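You operate a simulated robot arm through the tools that you are given. There is no shell and no other tool. Be economical: measure what you need, move in short steps, check, and stop when the job is done.

You are at the controls of a simulated robot arm. One attempt, no reset.

## Task
Fit, grease and test the tall orange cap in the blue holder.
Fine: latch it, pump two shots of grease, hold the test button till the lamp lights, in that order.

It is judged by the outcome, as a careful person would: the job done as asked, and still so three seconds after it is handed in. It fails if anything else is knocked over, pushed out of place, dropped, spilled or broken. Lids that push on must go on centred and level and be pressed home; caps that screw on are set level and turned clockwise until they are tight.

## Robot
A 6-joint arm with a two-finger parallel gripper, fixed in place. Base frame: the origin is at the foot of the arm, x ahead of it, y to its left, z up; the work surface is at about z = 800. Lengths are in mm, angles in degrees, forces in N, time in s.
With the tool pointing down near the work surface it reaches from about 240 to 640 mm from the base axis. Its first joint turns from -66.0 to 66.0 degrees. Payload 2.7 kg.
The tool frame sits at the grasp point between the pads (the TCP): z along the fingers, y along the line on which they close. The tips reach 23 mm beyond it. The gripper opens to 94 mm. The fingers are 38 mm wide and 10 mm thick; the gripper's body (54 by 96 mm) begins 39 mm behind the TCP.
Orientation is that of the tool frame in the base frame, as a unit quaternion [x, y, z, w]. With the fingers straight down and closing along the base's y, the tool's x points along the base's -x, its y along +y and its z along -z.

## Interface
- The arm moves only by the tool step_arm. Its argument "deltas" is a list of rows, each a list of 7 numbers: the closure, from 0 (fully open) to 1 (shut), then the shift along the tool's x, y, z in mm, then the turn, a rotation vector about the tool's x, y, z in degrees. In form: [[claw, tx, ty, tz, wx, wy, wz], ...]. A call has 1 to 12 rows; each row is the pose to reach, as a shift and turn from the pose commanded when the call began, along the tool's axes at that moment. Each row takes 0.2 s and may step no farther than 50 mm and 8.6 degrees from the row before; otherwise, or with a gripper value out of range, the whole call is refused. A pose out of reach is approached as far as the arm can. The call stops where the force on the tool passes 70 N (or 10 N more than at its start, if that is more) or the arm is blocked; 0.2 s more then pass. The fingers move at their own pace (about 45 mm/s each) and stop on an object; they squeeze with about 32 N. The grip force told is the motor's: it shows also when the fingers shut on nothing. Time passes only in rows, and 0.2 s behind the last, so rows that repeat a pose let the fingers close. It gives the time, the measured TCP pose, the force on the tool (base axes), the opening and the grip force at its end, in the units of the frame above (readings bear some noise), with the torque about the TCP (base axes, N m) and any sound that the robot's microphone picked up.
- Cameras (640 x 400 px; columns grow to the right, rows downward): "scene" is fixed at [88.5, -447.1, 1399.1]; the picture's right is [0.62, -0.78, 0.00], its down [-0.49, -0.39, -0.78] and it looks along [0.61, 0.49, -0.62] (base axes); focal length 335 px, centre (320, 200). "wrist" rides on the gripper at [87, 16, -74] in the tool frame; the picture's right is [-0.18, 0.98, 0.00], its down [-0.58, -0.11, -0.81] and it looks along [-0.79, -0.15, 0.59] (tool axes); focal length 243 px, centre (320, 200). There is no depth. A picture from a camera that has moved, and an enlarged one, comes with that camera's place and axes in the base frame and with its lens.
- capture(camera): a new picture of that camera. No time passes.
- zoom(camera, box): a new picture of the part [left, top, right, bottom] of that camera's present view, enlarged. No time passes.
- sign_off(): hands the job in; it is judged then, once.

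Go step by step. Nothing tells you positions but the pictures and the camera data: compare them with the known pose of the tool, close in by small moves and look again before you grip or let go. The budget is 120 turns and 64 pictures, counting those below and the enlarged ones. Unless the task says otherwise, let go and move clear before handing in, and close with one line.

The tools are called by a JSON object that holds its "fn" and its "kwargs". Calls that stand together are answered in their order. step_arm: Moves the arm, as the interface text tells. Its arguments: {"type":"object","properties":{"deltas":{"type":"array","items":{"type":"array","items":{"type":"number"}}}},"required":["deltas"]} The other tools are called the same way: capture (camera) takes a picture; zoom (camera, box) takes an enlarged picture of a part of a camera's view; sign_off () hands the job in.

At the start:

```text
t: 0.0
ee_pos: [391.5, 86.0, 1098.5]
orientation: [0.0, 1.0, 0.0, 0.0]
ft_force: [-0.8, 0.2, 0.0]
ft_torque: [0.0, -0.01, -0.01]
opening: 94.0
finger_force: 0.0
```

scene: 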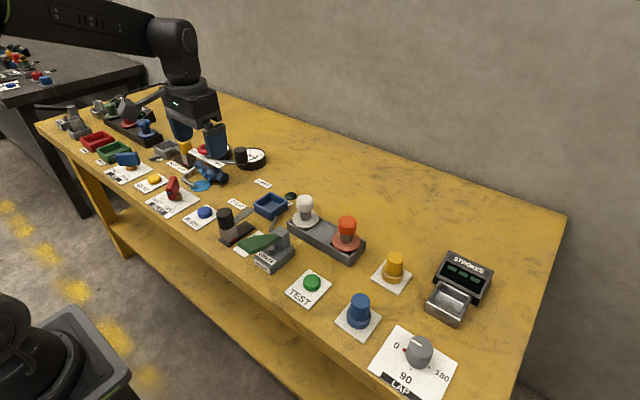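
wrist: 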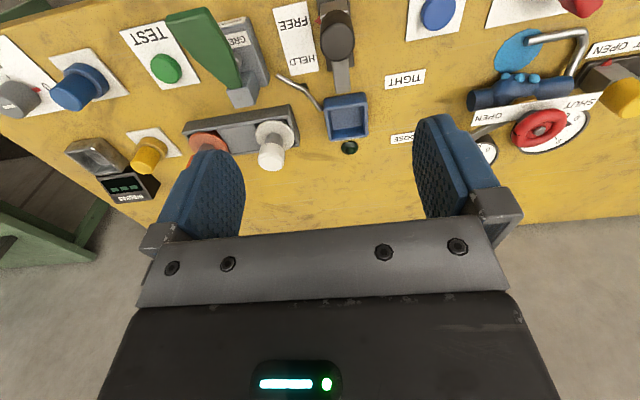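

I see a crowded panel: caps on a rack, a blue holder, a grease lever, a test button and so on. I'll zoom in to identify each one before moving.

{"fn": "zoom", "kwargs": {"camera": "scene", "box": [200, 160, 380, 290]}}

{"fn": "zoom", "kwargs": {"camera": "scene", "box": [60, 90, 280, 230]}}

{"fn": "zoom", "kwargs": {"camera": "scene", "box": [320, 230, 500, 400]}}

{"fn": "zoom", "kwargs": {"camera": "wrist", "box": [60, 0, 440, 200]}}

```text
3.08 times, centred on (290, 225) of scene
camera zoom: at [88.5, -447.1, 1399.1], right [0.62, -0.78, 0.0], down [-0.49, -0.39, -0.78], along [0.61, 0.49, -0.62], focal length 1030 px, centre (412, 123)
```

zoom: 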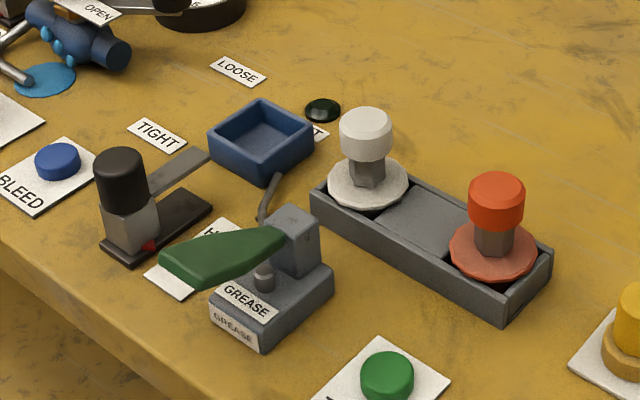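

```text
2.86 times, centred on (170, 160) of scene
camera zoom: at [88.5, -447.1, 1399.1], right [0.62, -0.78, 0.0], down [-0.49, -0.39, -0.78], along [0.61, 0.49, -0.62], focal length 956 px, centre (749, 314)
```

zoom: 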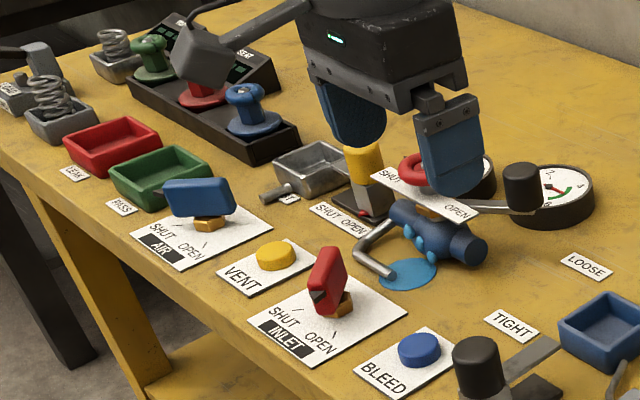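

```text
2.35 times, centred on (410, 315) of scene
camera zoom: at [88.5, -447.1, 1399.1], right [0.62, -0.78, 0.0], down [-0.49, -0.39, -0.78], along [0.61, 0.49, -0.62], focal length 788 px, centre (108, -71)
```

zoom: 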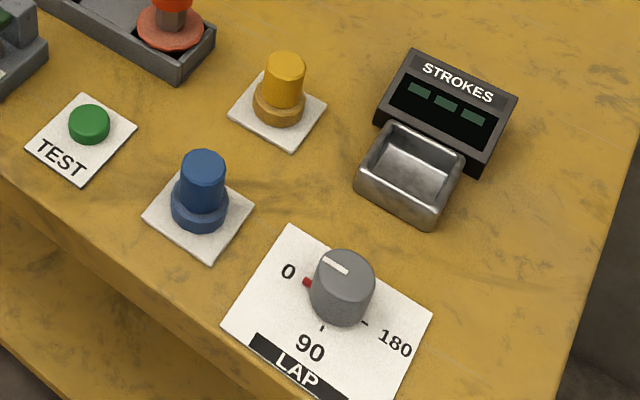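

```text
1.68 times, centred on (250, 100) of wrist
camera zoom: at [303.3, 103.2, 1175.4], right [0.18, 0.98, 0.0], down [0.58, -0.11, 0.81], along [0.79, -0.15, -0.59], focal length 409 px, centre (438, 368)
```

zoom: 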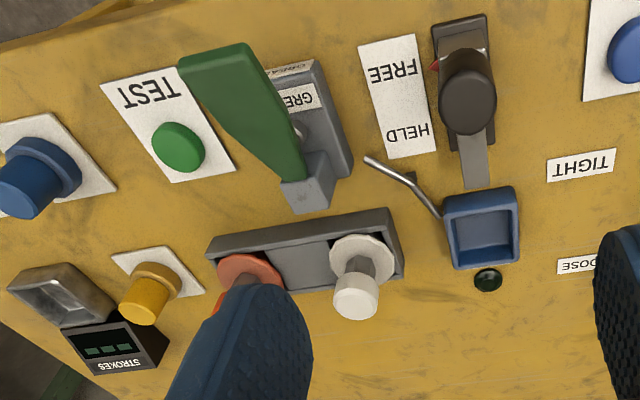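

The blue holder is near (555, 97), with the latch, grease pump, lamp and pipe around it. The orange cap is at about (581, -134). I'll lower the arm for a closer look.

{"fn": "step_arm", "kwargs": {"deltas": [[0, 8, -16, 35, 0, 0, 0], [0, 16, -32, 70, 0, 0, 0], [0, 24, -48, 105, 0, 0, 0], [0, 31, -66, 138, 0, 0, 0]]}}

{"fn": "capture", "kwargs": {"camera": "wrist"}}

```text
t: 1.0
ee_pos: [361.2, 20.6, 961.3]
orientation: [0.0, 1.0, 0.0, 0.001]
ft_force: [0.0, -0.5, -0.5]
ft_torque: [-0.01, 0.0, 0.01]
opening: 94.0
finger_force: 0.0
```

```text
57 pictures are left
camera wrist: at [273.2, 37.3, 1037.0], right [0.18, 0.98, 0.0], down [0.58, -0.11, 0.81], along [0.79, -0.15, -0.59], focal length 243 px, centre (320, 200)
```

wrist: 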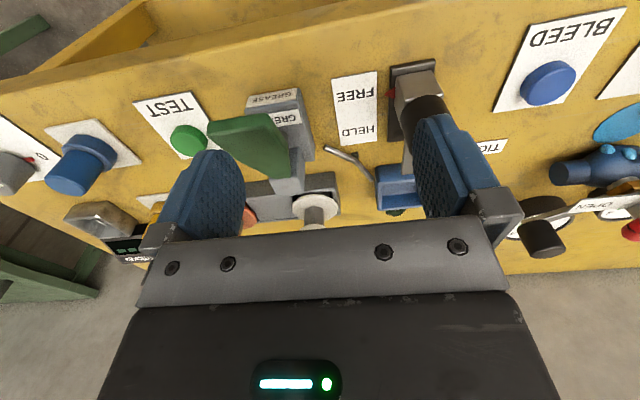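

I can read the panel now, but the fingers hide the caps. I'll move above the orange cap, staying well clear, so I can see it between the fingers.

{"fn": "step_arm", "kwargs": {"deltas": [[0, -35, -31, 0, 0, 0, 0], [0, -70, -62, 0, 0, 0, 0], [0, -105, -93, 0, 0, 0, 0], [0, -140, -124, 0, 0, 0, 0], [0, -170, -155, 0, 0, 0, 0]]}}

{"fn": "capture", "kwargs": {"camera": "wrist"}}

```text
t: 2.2
ee_pos: [530.1, -135.7, 961.5]
orientation: [0.0, 1.0, 0.0, 0.0]
ft_force: [0.0, -0.4, 0.1]
ft_torque: [0.05, -0.02, 0.02]
opening: 94.0
finger_force: 0.0
```

```text
56 pictures are left
camera wrist: at [442.5, -118.5, 1037.6], right [0.18, 0.98, 0.0], down [0.58, -0.11, 0.81], along [0.79, -0.15, -0.59], focal length 243 px, centre (320, 200)
```

wrist: 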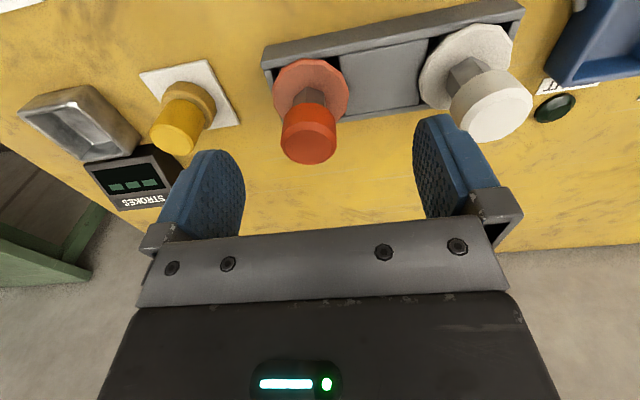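

The orange cap's knob top comes out at about (557, -149, 903) and its flange at z≈830. Next I'll look at the holder the same way.

{"fn": "step_arm", "kwargs": {"deltas": [[0, 5, 47, 0, 0, 0, 0], [0, 10, 94, 0, 0, 0, 0], [0, 15, 141, 0, 0, 0, 0], [0, 20, 188, 0, 0, 0, 0], [0, 20, 234, 0, 0, 0, 0]]}}

{"fn": "capture", "kwargs": {"camera": "wrist"}}

{"fn": "zoom", "kwargs": {"camera": "wrist", "box": [200, 0, 460, 170]}}

```text
t: 3.4
ee_pos: [510.3, 101.1, 962.3]
orientation: [0.0, 1.0, 0.0, 0.001]
ft_force: [-0.5, 0.1, -0.1]
ft_torque: [-0.02, -0.02, 0.0]
opening: 94.4
finger_force: 0.0
```

```text
55 pictures are left
camera wrist: at [422.7, 118.4, 1037.9], right [0.18, 0.98, 0.0], down [0.58, -0.11, 0.81], along [0.79, -0.15, -0.59], focal length 243 px, centre (320, 200)
```

wrist: 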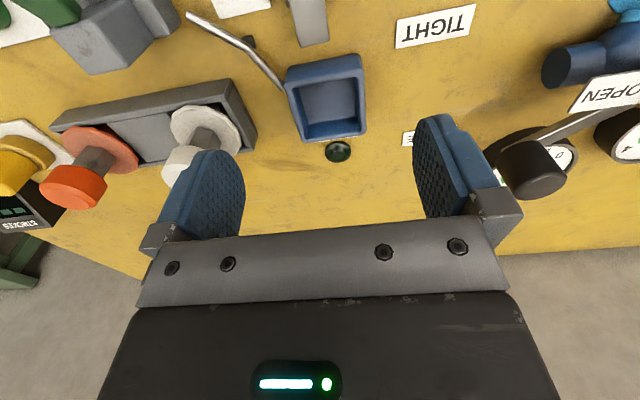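

```text
2.35 times, centred on (330, 85) of wrist
camera zoom: at [422.7, 118.4, 1037.9], right [0.18, 0.98, 0.0], down [0.58, -0.11, 0.81], along [0.79, -0.15, -0.59], focal length 571 px, centre (296, 471)
```

zoom: 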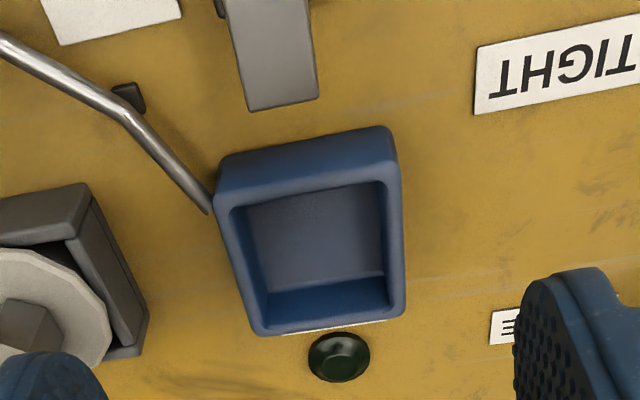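

The rack and holder both line up with the base axes. The holder centre is about (561, 100), with its rim at z≈825 and an opening of about 55 mm, so the cap's flange rests on the rim. I'll go back over the orange cap and refine its position.

{"fn": "step_arm", "kwargs": {"deltas": [[0, -5, -49, 0, 0, 0, 0], [0, -10, -98, 0, 0, 0, 0], [0, -15, -147, 0, 0, 0, 0], [0, -20, -196, 0, 0, 0, 0], [0, -35, -240, 0, 0, 0, 0], [0, -47, -250, 0, 0, 0, 0]]}}

{"fn": "zoom", "kwargs": {"camera": "wrist", "box": [200, 0, 460, 170]}}

{"fn": "capture", "kwargs": {"camera": "scene"}}

```text
t: 4.8
ee_pos: [559.0, -152.0, 962.4]
orientation: [0.0, 1.0, 0.0, 0.001]
ft_force: [-0.6, -0.2, 0.0]
ft_torque: [0.0, 0.02, -0.01]
opening: 93.7
finger_force: 0.0
```

```text
2.35 times, centred on (330, 85) of wrist
camera zoom: at [470.5, -134.8, 1038.6], right [0.18, 0.98, 0.0], down [0.58, -0.11, 0.81], along [0.79, -0.15, -0.59], focal length 571 px, centre (296, 471)
```

zoom: 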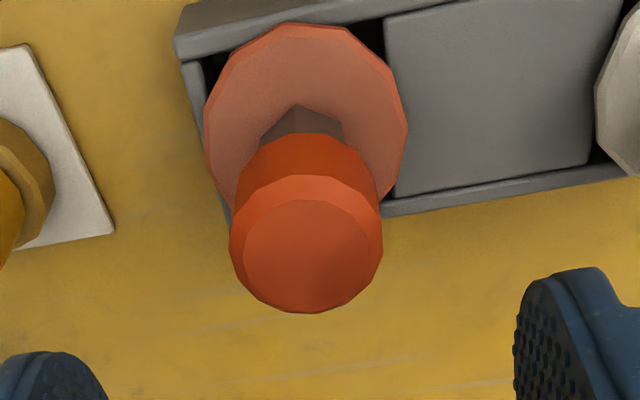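

```text
52 pictures are left
```

scene: 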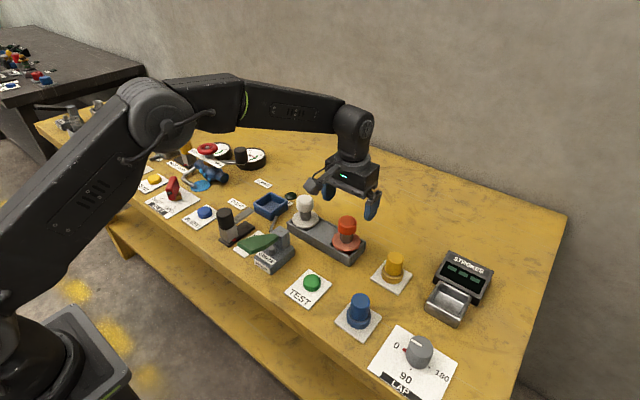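

The knob is centred at about (557, -148) and is roughly 41 mm across. I'll lower the open fingers around it.

{"fn": "step_arm", "kwargs": {"deltas": [[0, 0, 3, 20, 0, 0, 0], [0, 0, 3, 45, 0, 0, 0], [0, 0, 3, 65, 0, 0, 0], [0, 0, 3, 77, 0, 0, 0]]}}

{"fn": "capture", "kwargs": {"camera": "wrist"}}

{"fn": "zoom", "kwargs": {"camera": "scene", "box": [290, 160, 410, 280]}}

```text
t: 5.8
ee_pos: [557.9, -147.8, 884.0]
orientation: [0.001, 1.0, 0.001, 0.0]
ft_force: [0.2, -0.3, 0.0]
ft_torque: [-0.03, 0.01, -0.01]
opening: 94.1
finger_force: 0.1
```

```text
51 pictures are left
camera wrist: at [469.2, -129.7, 961.1], right [0.18, 0.98, 0.0], down [0.58, -0.11, 0.81], along [0.79, -0.15, -0.59], focal length 243 px, centre (320, 200)
```

wrist: 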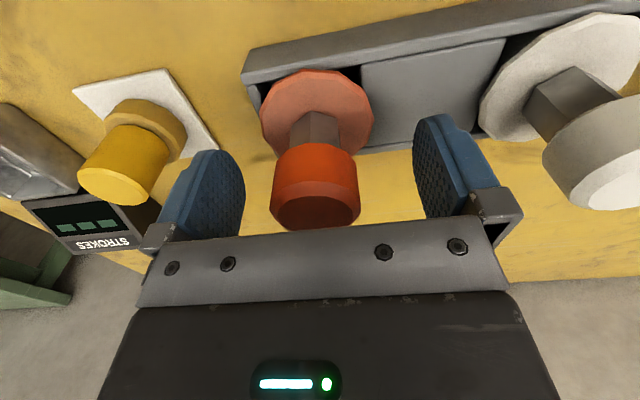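

```text
3.33 times, centred on (350, 220) of scene
camera zoom: at [88.5, -447.1, 1399.1], right [0.62, -0.78, 0.0], down [-0.49, -0.39, -0.78], along [0.61, 0.49, -0.62], focal length 1116 px, centre (220, 133)
```

zoom: 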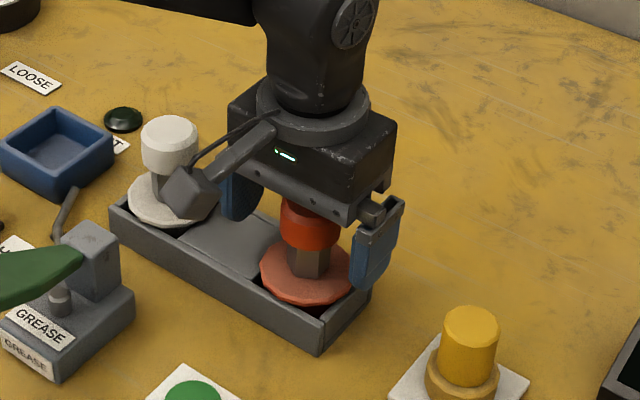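

The knob sits between the pads with nothing touching. I'll close the gripper.

{"fn": "step_arm", "kwargs": {"deltas": [[0.3, 0, 0, 0, 0, 0, 0], [0.5, 0, 0, 0, 0, 0, 0], [0.7, 0, 0, 0, 0, 0, 0], [0.8, 0, 0, 0, 0, 0, 0], [0.8, 0, 0, 0, 0, 0, 0]]}}

{"fn": "capture", "kwargs": {"camera": "wrist"}}

```text
t: 7.0
ee_pos: [556.0, -147.6, 885.6]
orientation: [0.001, 1.0, 0.001, 0.001]
ft_force: [0.4, -1.9, 1.3]
ft_torque: [-0.04, -0.04, -0.01]
opening: 42.3
finger_force: 31.8
```

```text
49 pictures are left
camera wrist: at [469.3, -130.0, 961.8], right [0.18, 0.98, 0.0], down [0.58, -0.11, 0.81], along [0.79, -0.15, -0.59], focal length 243 px, centre (320, 200)
```

wrist: 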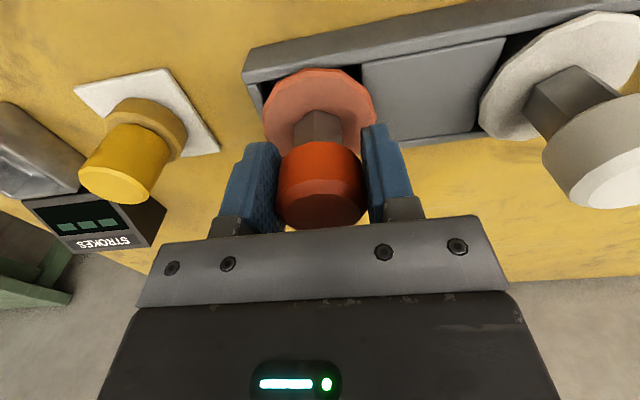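

The knob is gripped at 42 mm opening. I'll lift straight up.

{"fn": "step_arm", "kwargs": {"deltas": [[0.8, 0, 0, -8, 0, 0, 0], [0.8, 0, 0, -20, 0, 0, 0], [0.8, 0, 0, -40, 0, 0, 0], [0.8, 0, 0, -65, 0, 0, 0], [0.8, 0, 0, -90, 0, 0, 0], [0.8, 0, 0, -110, 0, 0, 0]]}}

{"fn": "capture", "kwargs": {"camera": "wrist"}}

{"fn": "zoom", "kwargs": {"camera": "scene", "box": [270, 110, 430, 270]}}

```text
t: 8.4
ee_pos: [557.0, -148.2, 995.6]
orientation: [0.0, 1.0, 0.0, 0.0]
ft_force: [0.1, 0.4, -5.3]
ft_torque: [0.02, 0.02, -0.01]
opening: 41.6
finger_force: 31.3
```

```text
48 pictures are left
camera wrist: at [469.7, -130.8, 1072.1], right [0.18, 0.98, 0.0], down [0.58, -0.11, 0.81], along [0.79, -0.15, -0.59], focal length 243 px, centre (320, 200)
```

wrist: 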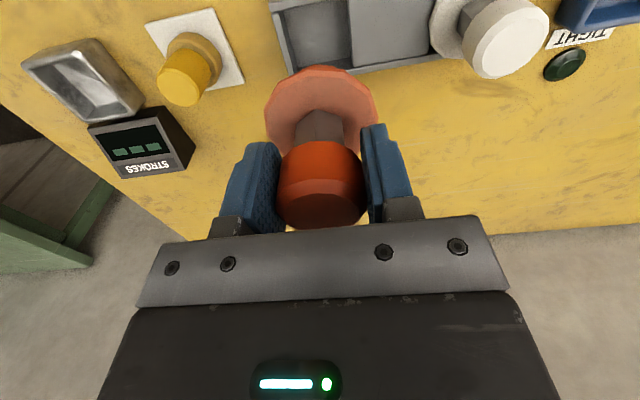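

```text
2.50 times, centred on (350, 190) of scene
camera zoom: at [88.6, -447.1, 1399.0], right [0.62, -0.78, 0.0], down [-0.49, -0.39, -0.78], along [0.61, 0.49, -0.62], focal length 837 px, centre (245, 225)
```

zoom: 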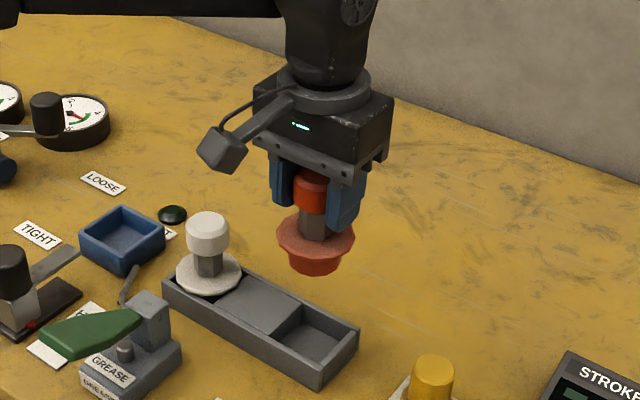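

The cap came out cleanly and has a round plug under its flange. I'll carry it high over the white cap to above the holder at (561, 100.5).

{"fn": "step_arm", "kwargs": {"deltas": [[0.8, 0, 0, -20, 0, 0, 0], [0.8, 0, 40, -25, 0, 0, 0], [0.8, -1, 85, -25, 0, 0, 0], [0.8, -2, 130, -25, 0, 0, 0], [0.8, -3, 175, -25, 0, 0, 0], [0.8, -3.5, 215, -20, 0, 0, 0], [0.8, -3.5, 240, -10, 0, 0, 0], [0.8, -3.5, 248.5, 0, 0, 0, 0], [0.8, -3.5, 248.5, 30, 0, 0, 0], [0.8, -3.5, 248.5, 60, 0, 0, 0], [0.8, -3.5, 248.5, 72, 0, 0, 0]]}}

{"fn": "capture", "kwargs": {"camera": "wrist"}}

{"fn": "zoom", "kwargs": {"camera": "scene", "box": [210, 130, 340, 260]}}

```text
t: 10.8
ee_pos: [560.7, 100.2, 920.9]
orientation: [0.0, 1.0, 0.0, 0.0]
ft_force: [-0.4, -0.3, -4.1]
ft_torque: [-0.02, -0.01, 0.02]
opening: 41.8
finger_force: 31.9
```

```text
46 pictures are left
camera wrist: at [473.4, 117.1, 997.2], right [0.18, 0.98, 0.0], down [0.58, -0.11, 0.81], along [0.79, -0.15, -0.59], focal length 243 px, centre (320, 200)
```

wrist: 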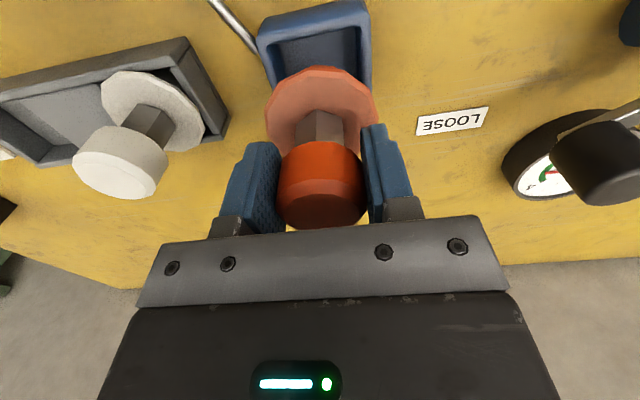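

```text
3.08 times, centred on (275, 195) of scene
camera zoom: at [88.6, -447.1, 1399.1], right [0.62, -0.78, 0.0], down [-0.49, -0.39, -0.78], along [0.61, 0.49, -0.62], focal length 1030 px, centre (458, 215)
```

zoom: 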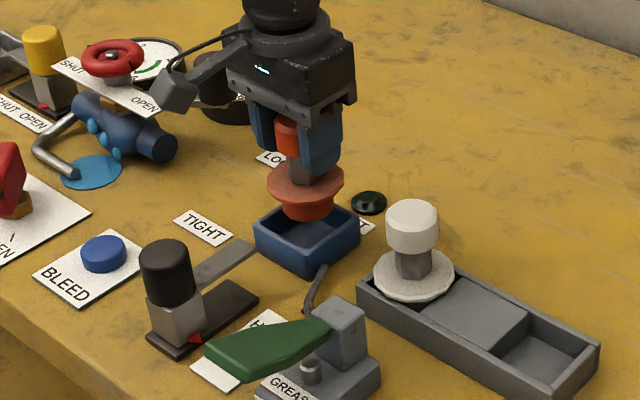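

It looks centred over the holder. I'll lower it gently and watch the force.

{"fn": "step_arm", "kwargs": {"deltas": [[0.8, 0, 0, 8, 0, 0, 0], [0.8, 0, 0, 15, 0, 0, 0], [0.8, 0, 0, 20, 0, 0, 0], [0.8, 0, 0, 24, 0, 0, 0]]}}

{"fn": "capture", "kwargs": {"camera": "wrist"}}

{"fn": "zoom", "kwargs": {"camera": "scene", "box": [230, 160, 320, 240]}}

```text
t: 11.8
ee_pos: [560.7, 99.5, 897.3]
orientation: [0.0, 1.0, -0.001, 0.0]
ft_force: [-0.6, 0.6, -4.2]
ft_torque: [-0.02, 0.03, -0.02]
opening: 41.5
finger_force: 31.7
```

```text
44 pictures are left
camera wrist: at [472.6, 116.6, 974.5], right [0.18, 0.98, 0.0], down [0.58, -0.11, 0.81], along [0.79, -0.15, -0.59], focal length 243 px, centre (320, 200)
```

wrist: 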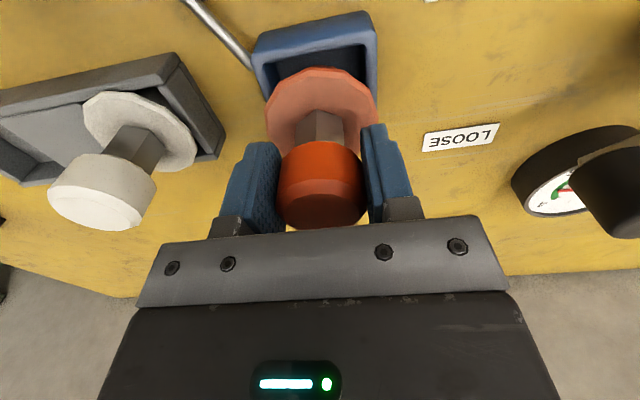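

```text
5.00 times, centred on (275, 200) of scene
camera zoom: at [88.6, -447.1, 1399.1], right [0.62, -0.78, 0.0], down [-0.49, -0.39, -0.78], along [0.61, 0.49, -0.62], focal length 1673 px, centre (545, 200)
```

zoom: 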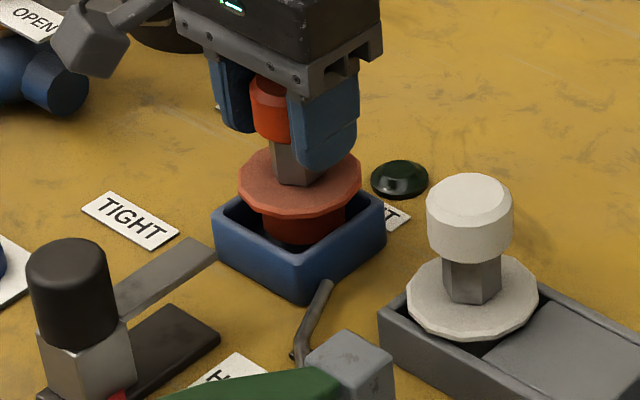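

Still free of contact. I'll keep lowering in small steps.

{"fn": "step_arm", "kwargs": {"deltas": [[0.8, 0, 0, 3, 0, 0, 0], [0.8, 0, 0, 6, 0, 0, 0], [0.8, 0, 0, 9, 0, 0, 0], [0.8, 0, 0, 11, 0, 0, 0]]}}

{"fn": "zoom", "kwargs": {"camera": "scene", "box": [230, 160, 320, 240]}}

```text
t: 12.8
ee_pos: [560.0, 99.4, 887.8]
orientation: [0.0, 1.0, 0.0, -0.001]
ft_force: [-0.3, -0.7, -3.9]
ft_torque: [-0.02, 0.03, 0.0]
opening: 41.7
finger_force: 32.5
```

```text
5.00 times, centred on (275, 200) of scene
camera zoom: at [88.6, -447.1, 1399.1], right [0.62, -0.78, 0.0], down [-0.49, -0.39, -0.78], along [0.61, 0.49, -0.62], focal length 1673 px, centre (545, 200)
```

zoom: 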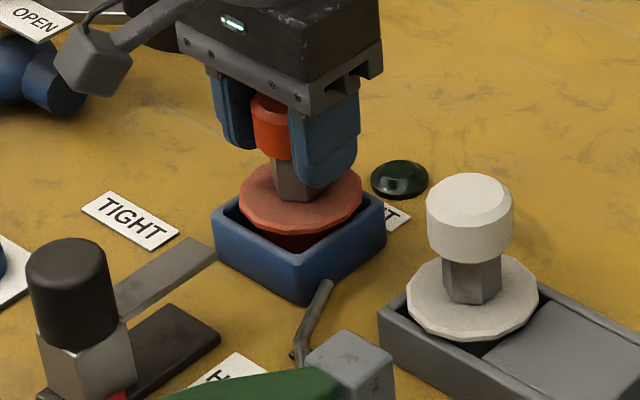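

{"fn": "step_arm", "kwargs": {"deltas": [[0.8, 0, 0, 2, 0, 0, 0], [0.8, 0, 0, 4, 0, 0, 0], [0.8, 0, 0, 6, 0, 0, 0], [0.8, 0, 0, 8, 0, 0, 0]]}}

{"fn": "zoom", "kwargs": {"camera": "scene", "box": [230, 160, 320, 240]}}

```text
t: 13.8
ee_pos: [562.3, 100.8, 883.2]
orientation: [0.0, 1.0, 0.001, 0.006]
ft_force: [-2.6, -2.4, 31.0]
ft_torque: [-0.4, -0.2, 0.03]
opening: 41.8
finger_force: 32.1
```

```text
5.00 times, centred on (275, 200) of scene
camera zoom: at [87.9, -447.2, 1399.0], right [0.62, -0.78, 0.0], down [-0.49, -0.39, -0.78], along [0.61, 0.49, -0.62], focal length 1673 px, centre (545, 200)
```

zoom: 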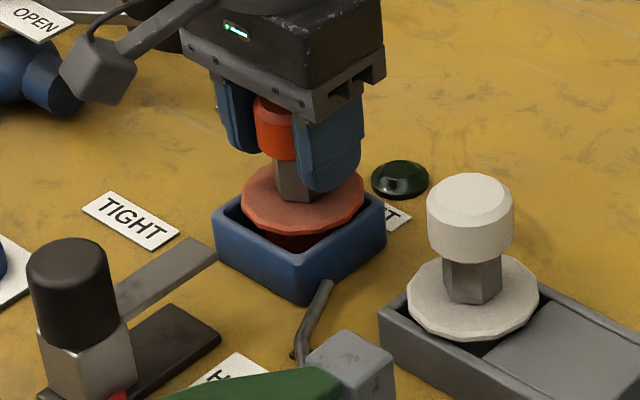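

I have contact at TCP z≈883. Before pressing or releasing I'll check how the cap is seated.

{"fn": "zoom", "kwargs": {"camera": "wrist", "box": [220, 0, 420, 125]}}

{"fn": "zoom", "kwargs": {"camera": "scene", "box": [250, 180, 295, 225]}}

```text
3.20 times, centred on (320, 62) of wrist
camera zoom: at [474.2, 117.5, 958.1], right [0.18, 0.98, 0.0], down [0.57, -0.11, 0.81], along [0.8, -0.15, -0.58], focal length 776 px, centre (320, 640)
```

zoom: 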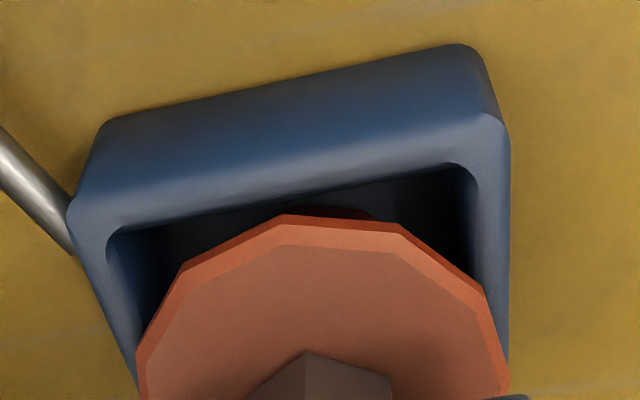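

```text
8.89 times, centred on (272, 202) of scene
camera zoom: at [87.9, -447.2, 1399.0], right [0.62, -0.78, 0.0], down [-0.49, -0.39, -0.78], along [0.61, 0.49, -0.62], focal length 2975 px, centre (742, 178)
```

zoom: 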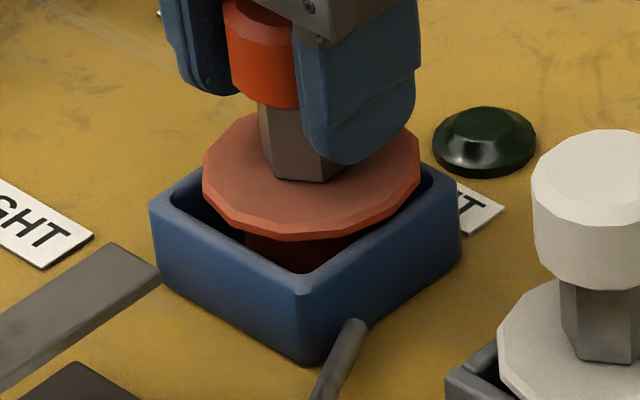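

The plug appears to be inside, but the flange sits about 3 mm too far in +x and I'm pressing unevenly. I'll ease up, shift -x and set it down again lightly.

{"fn": "step_arm", "kwargs": {"deltas": [[0.8, 0, 0, -6, 0, 0, 0], [0.8, 1.5, 0, -8, 0, 0, 0], [0.8, 3, 0, -8, 0, 0, 0], [0.8, 3, 0, -6, 0, 0, 0], [0.8, 3, 0, -4.5, 0, 0, 0], [0.8, 3, 0, -3, 0, 0, 0]]}}

{"fn": "zoom", "kwargs": {"camera": "wrist", "box": [220, 0, 420, 125]}}

{"fn": "zoom", "kwargs": {"camera": "scene", "box": [250, 180, 295, 225]}}

```text
t: 15.2
ee_pos: [558.8, 101.2, 881.2]
orientation: [-0.001, 1.0, 0.001, 0.001]
ft_force: [-5.2, 1.4, 10.2]
ft_torque: [0.04, 0.15, 0.05]
opening: 41.7
finger_force: 31.7
```

```text
3.20 times, centred on (320, 62) of wrist
camera zoom: at [470.3, 117.9, 959.0], right [0.18, 0.98, 0.0], down [0.58, -0.11, 0.81], along [0.79, -0.15, -0.59], focal length 776 px, centre (320, 640)
```

zoom: 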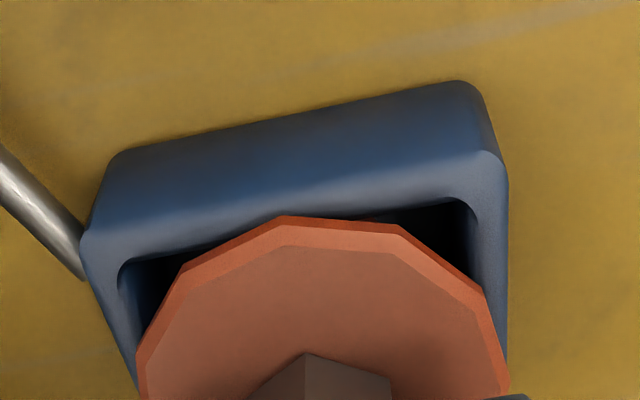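

```text
8.89 times, centred on (272, 202) of scene
camera zoom: at [88.2, -447.1, 1399.1], right [0.62, -0.78, 0.0], down [-0.49, -0.39, -0.78], along [0.61, 0.49, -0.62], focal length 2975 px, centre (742, 178)
```

zoom: 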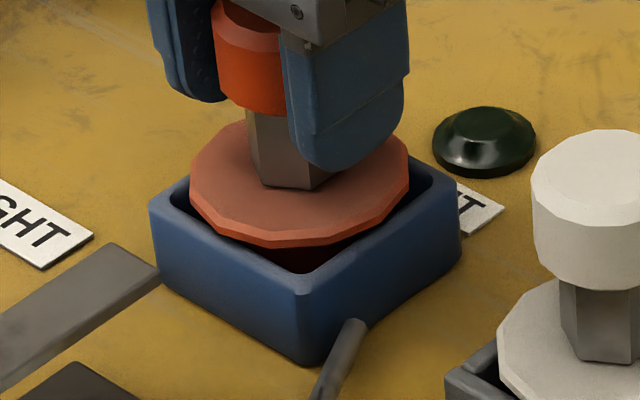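

Better: the flange is level, more central, and sits lower with less force. I'll press down gently to see whether it's home.

{"fn": "step_arm", "kwargs": {"deltas": [[0.8, 0, 0, 2, 0, 0, 0], [0.8, 0, 0, 4, 0, 0, 0], [0.8, 0, 0, 5, 0, 0, 0]]}}

{"fn": "zoom", "kwargs": {"camera": "scene", "box": [250, 180, 295, 225]}}

```text
t: 16.0
ee_pos: [559.6, 99.6, 880.8]
orientation: [0.0, 1.0, 0.0, 0.005]
ft_force: [-5.3, -1.6, 29.9]
ft_torque: [-0.22, -0.22, -0.04]
opening: 41.7
finger_force: 31.6
```

```text
8.89 times, centred on (272, 202) of scene
camera zoom: at [87.9, -447.2, 1399.1], right [0.62, -0.78, 0.0], down [-0.49, -0.39, -0.78], along [0.61, 0.49, -0.62], focal length 2975 px, centre (742, 178)
```

zoom: 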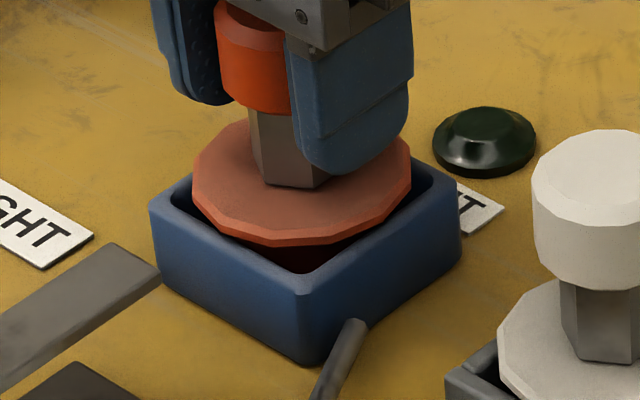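

The cap is firmly seated on the holder floor. I'll ease off the pressure, release and back up so I can inspect it.

{"fn": "step_arm", "kwargs": {"deltas": [[0.8, 0, 0, -3, 0, 0, 0], [0.8, 0, 0, -4.5, 0, 0, 0], [0.6, 0, 0, -4.5, 0, 0, 0], [0.3, 0, 0, -4.5, 0, 0, 0], [0, 0, 0, -4.5, 0, 0, 0], [0, 0, 0, -4.5, 0, 0, 0], [0, 0, 0, -4.5, 0, 0, 0], [0, 0, 0, -20, 0, 0, 0], [0, 0, 0, -50, 0, 0, 0], [0, 0, 0, -80, 0, 0, 0]]}}

{"fn": "zoom", "kwargs": {"camera": "wrist", "box": [200, 0, 460, 170]}}

{"fn": "zoom", "kwargs": {"camera": "scene", "box": [220, 160, 320, 260]}}

```text
t: 18.2
ee_pos: [558.7, 100.3, 957.9]
orientation: [0.0, 1.0, 0.0, 0.0]
ft_force: [-0.3, -0.8, -0.5]
ft_torque: [0.01, -0.01, -0.02]
opening: 93.9
finger_force: 0.0
```

```text
2.35 times, centred on (330, 85) of wrist
camera zoom: at [469.9, 117.0, 1034.5], right [0.18, 0.98, 0.0], down [0.58, -0.11, 0.81], along [0.79, -0.15, -0.59], focal length 571 px, centre (296, 471)
```

zoom: 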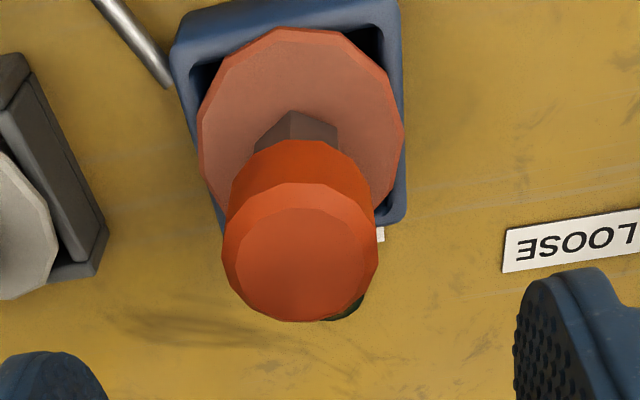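

```text
4.00 times, centred on (270, 210) of scene
camera zoom: at [88.5, -447.1, 1399.1], right [0.62, -0.78, 0.0], down [-0.49, -0.39, -0.78], along [0.61, 0.49, -0.62], focal length 1339 px, centre (520, 160)
```

zoom: 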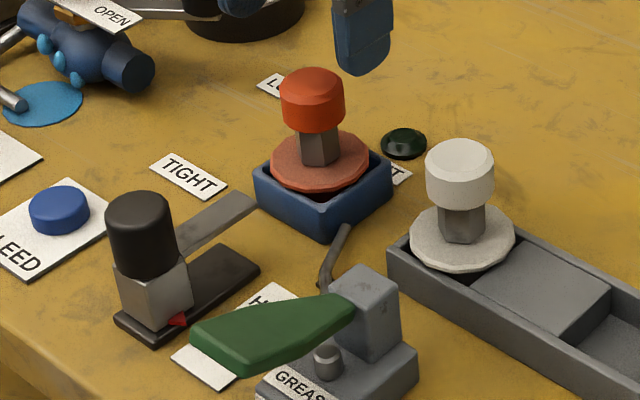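

The cap is level and seated. Next I'll look at the latch slide (black knob, FREE/HELD).

{"fn": "step_arm", "kwargs": {"deltas": [[0, 45, 0, -5, 0, 0, 0], [0, 90, 0, -5, 0, 0, 0], [0, 130, 0, -5, 0, 0, 0], [0, 163, 0, -5, 0, 0, 0]]}}

{"fn": "capture", "kwargs": {"camera": "wrist"}}

{"fn": "zoom", "kwargs": {"camera": "wrist", "box": [200, 0, 460, 170]}}

```text
t: 19.2
ee_pos: [392.8, 100.0, 964.3]
orientation: [0.0, 1.0, 0.0, 0.0]
ft_force: [0.8, 0.6, -0.6]
ft_torque: [-0.03, 0.02, 0.0]
opening: 93.7
finger_force: 0.1
```

```text
33 pictures are left
camera wrist: at [305.5, 117.5, 1039.7], right [0.18, 0.98, 0.0], down [0.58, -0.11, 0.81], along [0.79, -0.15, -0.59], focal length 243 px, centre (320, 200)
```

wrist: 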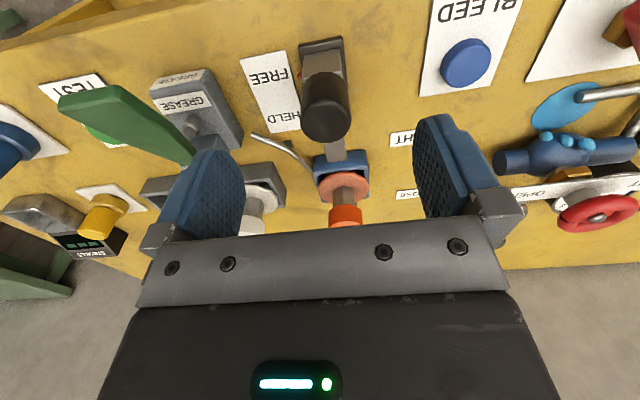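

```text
2.35 times, centred on (330, 85) of wrist
camera zoom: at [305.5, 117.5, 1039.7], right [0.18, 0.98, 0.0], down [0.58, -0.11, 0.81], along [0.79, -0.15, -0.59], focal length 571 px, centre (296, 471)
```

zoom: 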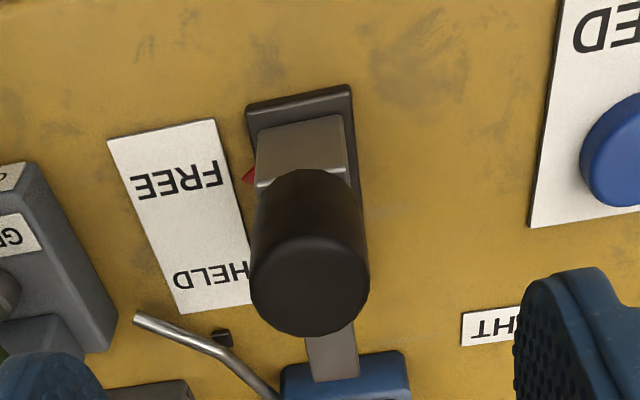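

The latch knob is at about (415, 101), with its top at z≈888, and the travel to HELD is roughly 47 mm in +x. I'll lower onto it.

{"fn": "step_arm", "kwargs": {"deltas": [[0, -20, 0, 20, 0, 0, 0], [0, -20, 0, 45, 0, 0, 0], [0, -20, 0, 70, 0, 0, 0], [0, -20, 0, 92, 0, 0, 0], [0.4, -20, 0, 92, 0, 0, 0], [0.6, -20, 0, 92, 0, 0, 0], [0.8, -20, 0, 92, 0, 0, 0], [0.8, -20, 0, 92, 0, 0, 0], [0.8, -20, 0, 92, 0, 0, 0]]}}

{"fn": "capture", "kwargs": {"camera": "wrist"}}

```text
t: 21.2
ee_pos: [413.7, 100.5, 871.8]
orientation: [0.001, 1.0, 0.0, 0.0]
ft_force: [1.3, -15.4, -1.3]
ft_torque: [0.42, -0.12, -0.01]
opening: 38.2
finger_force: 45.1
```

```text
31 pictures are left
camera wrist: at [326.8, 117.7, 947.8], right [0.18, 0.98, 0.0], down [0.58, -0.11, 0.81], along [0.79, -0.15, -0.59], focal length 243 px, centre (320, 200)
```

wrist: 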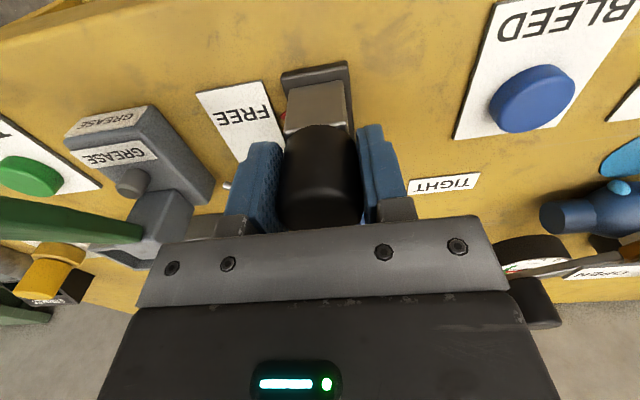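

The knob is gripped with a slight sideways load. I'll relieve that, then slide the latch toward HELD.

{"fn": "step_arm", "kwargs": {"deltas": [[0.8, 0, -1.5, 0, 0, 0, 0], [0.8, -8, -1.8, 0, 0, 0, 0], [0.8, -16, -1.8, 0, 0, 0, 0], [0.8, -24, -1.8, 0, 0, 0, 0]]}}

{"fn": "zoom", "kwargs": {"camera": "scene", "box": [200, 150, 310, 260]}}

```text
t: 22.2
ee_pos: [438.6, 99.9, 871.3]
orientation: [0.0, 1.0, 0.001, 0.001]
ft_force: [-0.7, 12.0, 7.0]
ft_torque: [-0.88, 1.13, -0.28]
opening: 38.0
finger_force: 44.8
```

```text
3.64 times, centred on (255, 205) of scene
camera zoom: at [88.5, -446.8, 1399.2], right [0.62, -0.78, 0.0], down [-0.49, -0.39, -0.78], along [0.61, 0.49, -0.62], focal length 1217 px, centre (556, 182)
```

zoom: 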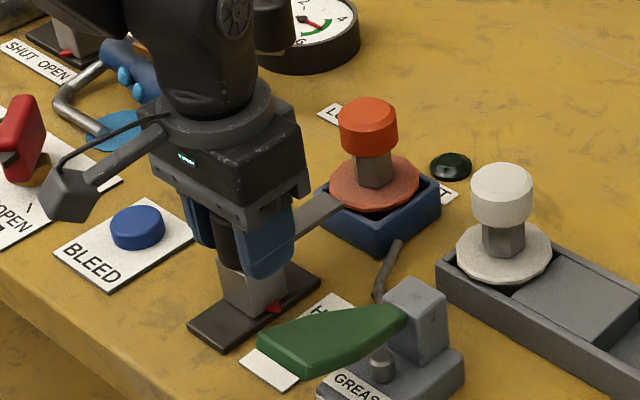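

The latch slides and the tongue is heading over the flange. I'll continue to HELD.

{"fn": "step_arm", "kwargs": {"deltas": [[0.8, -4, 0.9, 0, 0, 0, 0], [0.8, -9, 0.9, 0, 0, 0, 0], [0.8, -14, 0.9, 0, 0, 0, 0], [0.8, -19, 0.9, 0, 0, 0, 0], [0.8, -23, 0.9, 0, 0, 0, 0]]}}

{"fn": "zoom", "kwargs": {"camera": "scene", "box": [200, 150, 310, 260]}}

```text
t: 23.4
ee_pos: [460.6, 99.3, 870.2]
orientation: [0.0, 1.0, 0.001, -0.001]
ft_force: [-26.0, 13.9, 23.1]
ft_torque: [0.35, -0.65, 0.27]
opening: 37.6
finger_force: 44.1
```

```text
3.64 times, centred on (255, 205) of scene
camera zoom: at [87.5, -446.8, 1399.2], right [0.62, -0.78, 0.0], down [-0.49, -0.39, -0.78], along [0.61, 0.49, -0.62], focal length 1217 px, centre (556, 182)
```

zoom: 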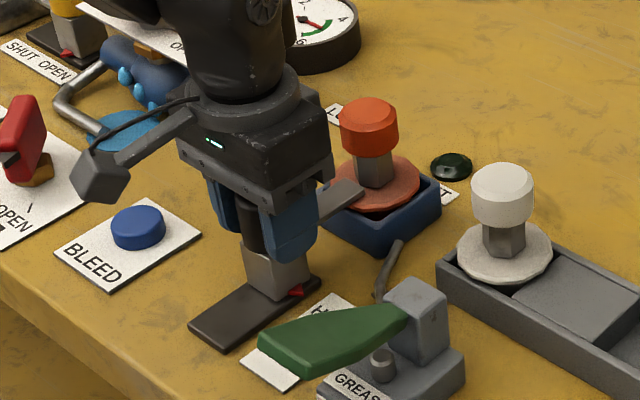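

Resistance is rising near the end, so I'll push a little further to find the stop or click.

{"fn": "step_arm", "kwargs": {"deltas": [[0.8, -2, -0.8, -1.5, 0, 0, 0], [0.8, -4, -0.8, -2, 0, 0, 0]]}}

{"fn": "zoom", "kwargs": {"camera": "scene", "box": [230, 170, 310, 250]}}

```text
t: 24.0
ee_pos: [464.7, 100.4, 870.6]
orientation: [0.0, 1.0, -0.001, -0.002]
ft_force: [-24.8, 21.8, -1.1]
ft_torque: [0.22, -0.2, 0.11]
opening: 37.8
finger_force: 35.5
```

```text
5.00 times, centred on (270, 210) of scene
camera zoom: at [88.0, -446.6, 1399.3], right [0.62, -0.78, 0.0], down [-0.49, -0.39, -0.78], along [0.61, 0.49, -0.62], focal length 1673 px, centre (570, 150)
```

zoom: 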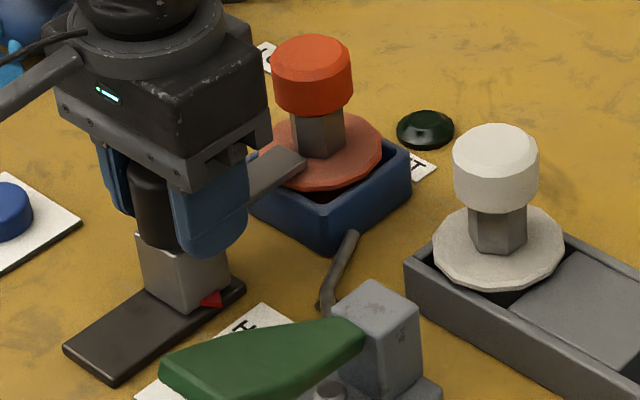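

{"fn": "step_arm", "kwargs": {"deltas": [[0.8, -2, 1, 0, 0, 0, 0], [0.8, -4, 1, 0, 0, 0, 0], [0.8, -4, 1, 0, 0, 0, 0]]}}

{"fn": "zoom", "kwargs": {"camera": "scene", "box": [230, 170, 310, 250]}}

```text
t: 24.8
ee_pos: [464.4, 101.3, 870.7]
orientation: [0.001, 1.0, 0.0, -0.007]
ft_force: [-43.2, 17.8, 5.3]
ft_torque: [0.81, -0.18, 0.08]
opening: 37.9
finger_force: 45.0
```

```text
5.00 times, centred on (270, 210) of scene
camera zoom: at [87.4, -446.7, 1399.3], right [0.62, -0.78, 0.0], down [-0.49, -0.39, -0.78], along [0.61, 0.49, -0.62], focal length 1673 px, centre (570, 150)
```

zoom: 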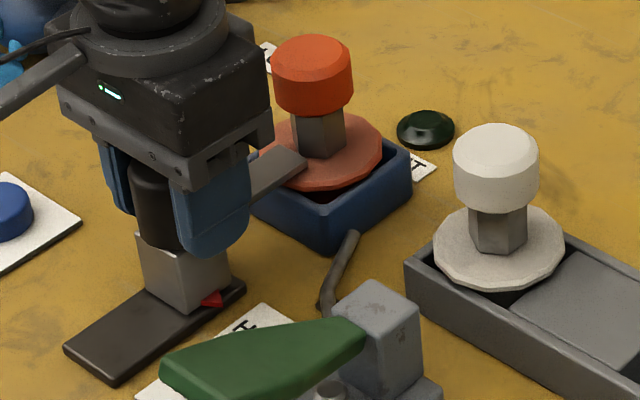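

The latch is at its hard stop on HELD. I'll relax, release and rise.

{"fn": "step_arm", "kwargs": {"deltas": [[0.8, 3, 1, 0, 0, 0, 0], [0.8, 5, 1.5, 0, 0, 0, 0], [0.5, 5, 1.5, 0, 0, 0, 0], [0, 5, 1.5, 0, 0, 0, 0], [0, 5, 1.5, 0, 0, 0, 0], [0, 5, 1.5, 0, 0, 0, 0], [0, 5, 1.5, 0, 0, 0, 0], [0, 5, 1.5, -25, 0, 0, 0], [0, 5, 1.5, -60, 0, 0, 0], [0, 15, 1.5, -95, 0, 0, 0]]}}

{"fn": "zoom", "kwargs": {"camera": "wrist", "box": [0, 0, 420, 230]}}

{"fn": "zoom", "kwargs": {"camera": "scene", "box": [210, 190, 330, 310]}}

```text
t: 27.0
ee_pos: [453.6, 102.9, 966.6]
orientation: [0.0, 1.0, -0.001, -0.001]
ft_force: [-0.8, -0.5, -0.7]
ft_torque: [0.01, -0.02, 0.01]
opening: 93.9
finger_force: 0.1
```

```text
1.52 times, centred on (210, 115) of wrist
camera zoom: at [365.5, 119.5, 1043.3], right [0.18, 0.98, 0.0], down [0.58, -0.11, 0.81], along [0.79, -0.15, -0.59], focal length 370 px, centre (488, 330)
```

zoom: 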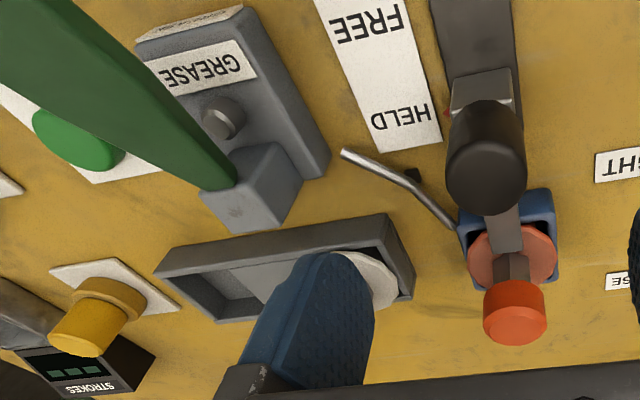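

```text
3.33 times, centred on (270, 250) of scene
camera zoom: at [88.5, -447.1, 1399.1], right [0.62, -0.78, 0.0], down [-0.49, -0.39, -0.78], along [0.61, 0.49, -0.62], focal length 1116 px, centre (487, 33)
```

zoom: 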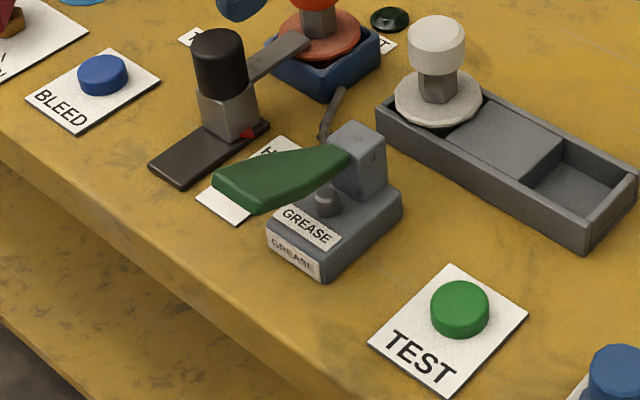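

The latch reads HELD. The grease lever hinges near (460, -37, 857), and its free end is raised at about (360, -39, 905). I'll close the fingers and move above the end of the handle.

{"fn": "step_arm", "kwargs": {"deltas": [[0.5, 20, -35, 0, 0, 0, 0], [1, 40, -70, 0, 0, 0, 0], [1, 60, -105, 0, 0, 0, 0], [1, 77, -141, 0, 0, 0, 0], [1, 77, -141, 0, 0, 0, 0], [1, 77, -141, 0, 0, 0, 0]]}}

{"fn": "zoom", "kwargs": {"camera": "scene", "box": [200, 160, 330, 290]}}

{"fn": "capture", "kwargs": {"camera": "wrist"}}

```text
t: 28.4
ee_pos: [376.5, -36.6, 969.2]
orientation: [-0.001, 1.0, 0.0, -0.001]
ft_force: [0.0, 0.3, 0.4]
ft_torque: [-0.01, -0.02, 0.01]
opening: 0.0
finger_force: 31.6
```

```text
3.08 times, centred on (265, 225) of scene
camera zoom: at [88.5, -447.1, 1399.1], right [0.62, -0.78, 0.0], down [-0.49, -0.39, -0.78], along [0.61, 0.49, -0.62], focal length 1030 px, centre (489, 123)
```

zoom: 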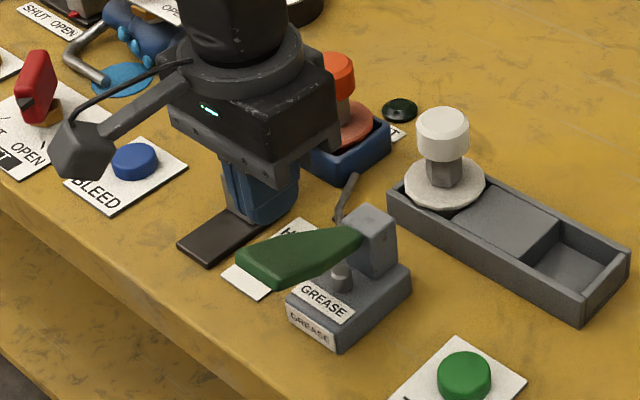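

```text
23 pictures are left
camera wrist: at [289.2, -20.3, 1045.2], right [0.18, 0.98, 0.0], down [0.58, -0.11, 0.81], along [0.79, -0.15, -0.59], focal length 243 px, centre (320, 200)
```

wrist: 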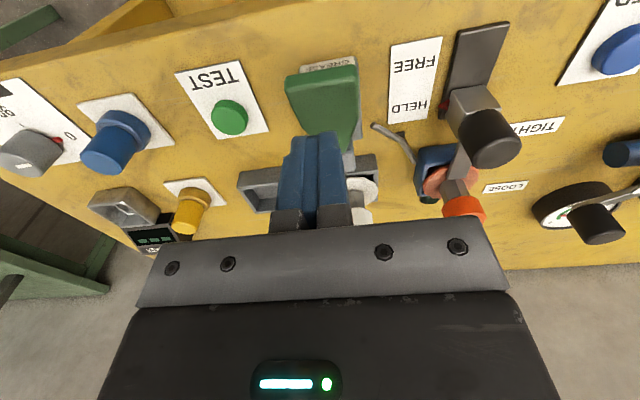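

The closed fingers are in line with the lever. I'll come down onto it in a controlled way.

{"fn": "step_arm", "kwargs": {"deltas": [[1, -4, 2, 20, 0, 0, 0], [1, -4, 2, 32, 0, 0, 0], [1, -4, 2, 40, 0, 0, 0], [1, -4, 2, 46, 0, 0, 0], [1, -4, 2, 52, 0, 0, 0], [1, -4, 2, 58, 0, 0, 0]]}}

{"fn": "zoom", "kwargs": {"camera": "scene", "box": [200, 160, 330, 290]}}

```text
t: 29.8
ee_pos: [380.9, -36.5, 907.8]
orientation: [0.0, 1.0, 0.001, 0.0]
ft_force: [-0.3, -0.6, 3.1]
ft_torque: [-0.02, 0.07, 0.02]
opening: 0.0
finger_force: 31.7
```

```text
3.08 times, centred on (265, 225) of scene
camera zoom: at [88.5, -447.1, 1399.1], right [0.62, -0.78, 0.0], down [-0.49, -0.39, -0.78], along [0.61, 0.49, -0.62], focal length 1030 px, centre (489, 123)
```

zoom: 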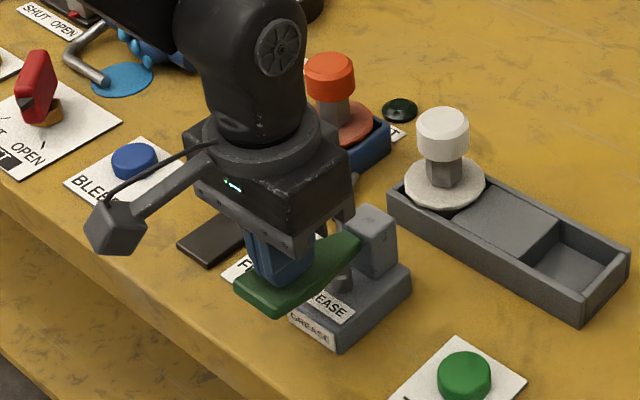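

In contact, with the lever moving against a light spring. I'll continue the stroke downward.

{"fn": "step_arm", "kwargs": {"deltas": [[1, 0, 0, 6, 0, 0, 0], [1, 0, 0, 12, 0, 0, 0], [1, 0, 0, 18, 0, 0, 0], [1, 0, 0, 24, 0, 0, 0]]}}

{"fn": "zoom", "kwargs": {"camera": "scene", "box": [200, 160, 330, 290]}}

```text
t: 30.8
ee_pos: [382.0, -38.0, 884.5]
orientation: [0.001, 1.0, 0.0, 0.001]
ft_force: [-2.9, 3.5, 6.8]
ft_torque: [0.07, -0.02, 0.04]
opening: 0.0
finger_force: 32.0
```

```text
3.08 times, centred on (265, 225) of scene
camera zoom: at [88.4, -447.0, 1399.1], right [0.62, -0.78, 0.0], down [-0.49, -0.39, -0.78], along [0.61, 0.49, -0.62], focal length 1030 px, centre (489, 123)
```

zoom: 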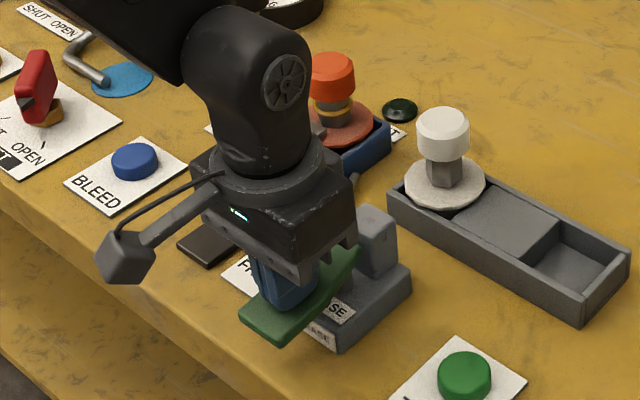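

A grease ring has appeared on the cap's neck, so the shot was delivered. I'll find the bottom of the stroke gently.

{"fn": "step_arm", "kwargs": {"deltas": [[1, 0, 0, 3, 0, 0, 0], [1, 0, 0, 6, 0, 0, 0], [1, 0, 0, 9, 0, 0, 0]]}}

```text
t: 31.6
ee_pos: [383.1, -38.2, 882.0]
orientation: [0.0, 1.0, -0.001, 0.003]
ft_force: [-15.0, 4.5, 27.2]
ft_torque: [0.11, -0.16, 0.04]
opening: 0.0
finger_force: 32.1
stopped in row 3: the force on the tool passed its limit at 78 N (the readings are from after the stop); the commanded pose is now the measured one
```

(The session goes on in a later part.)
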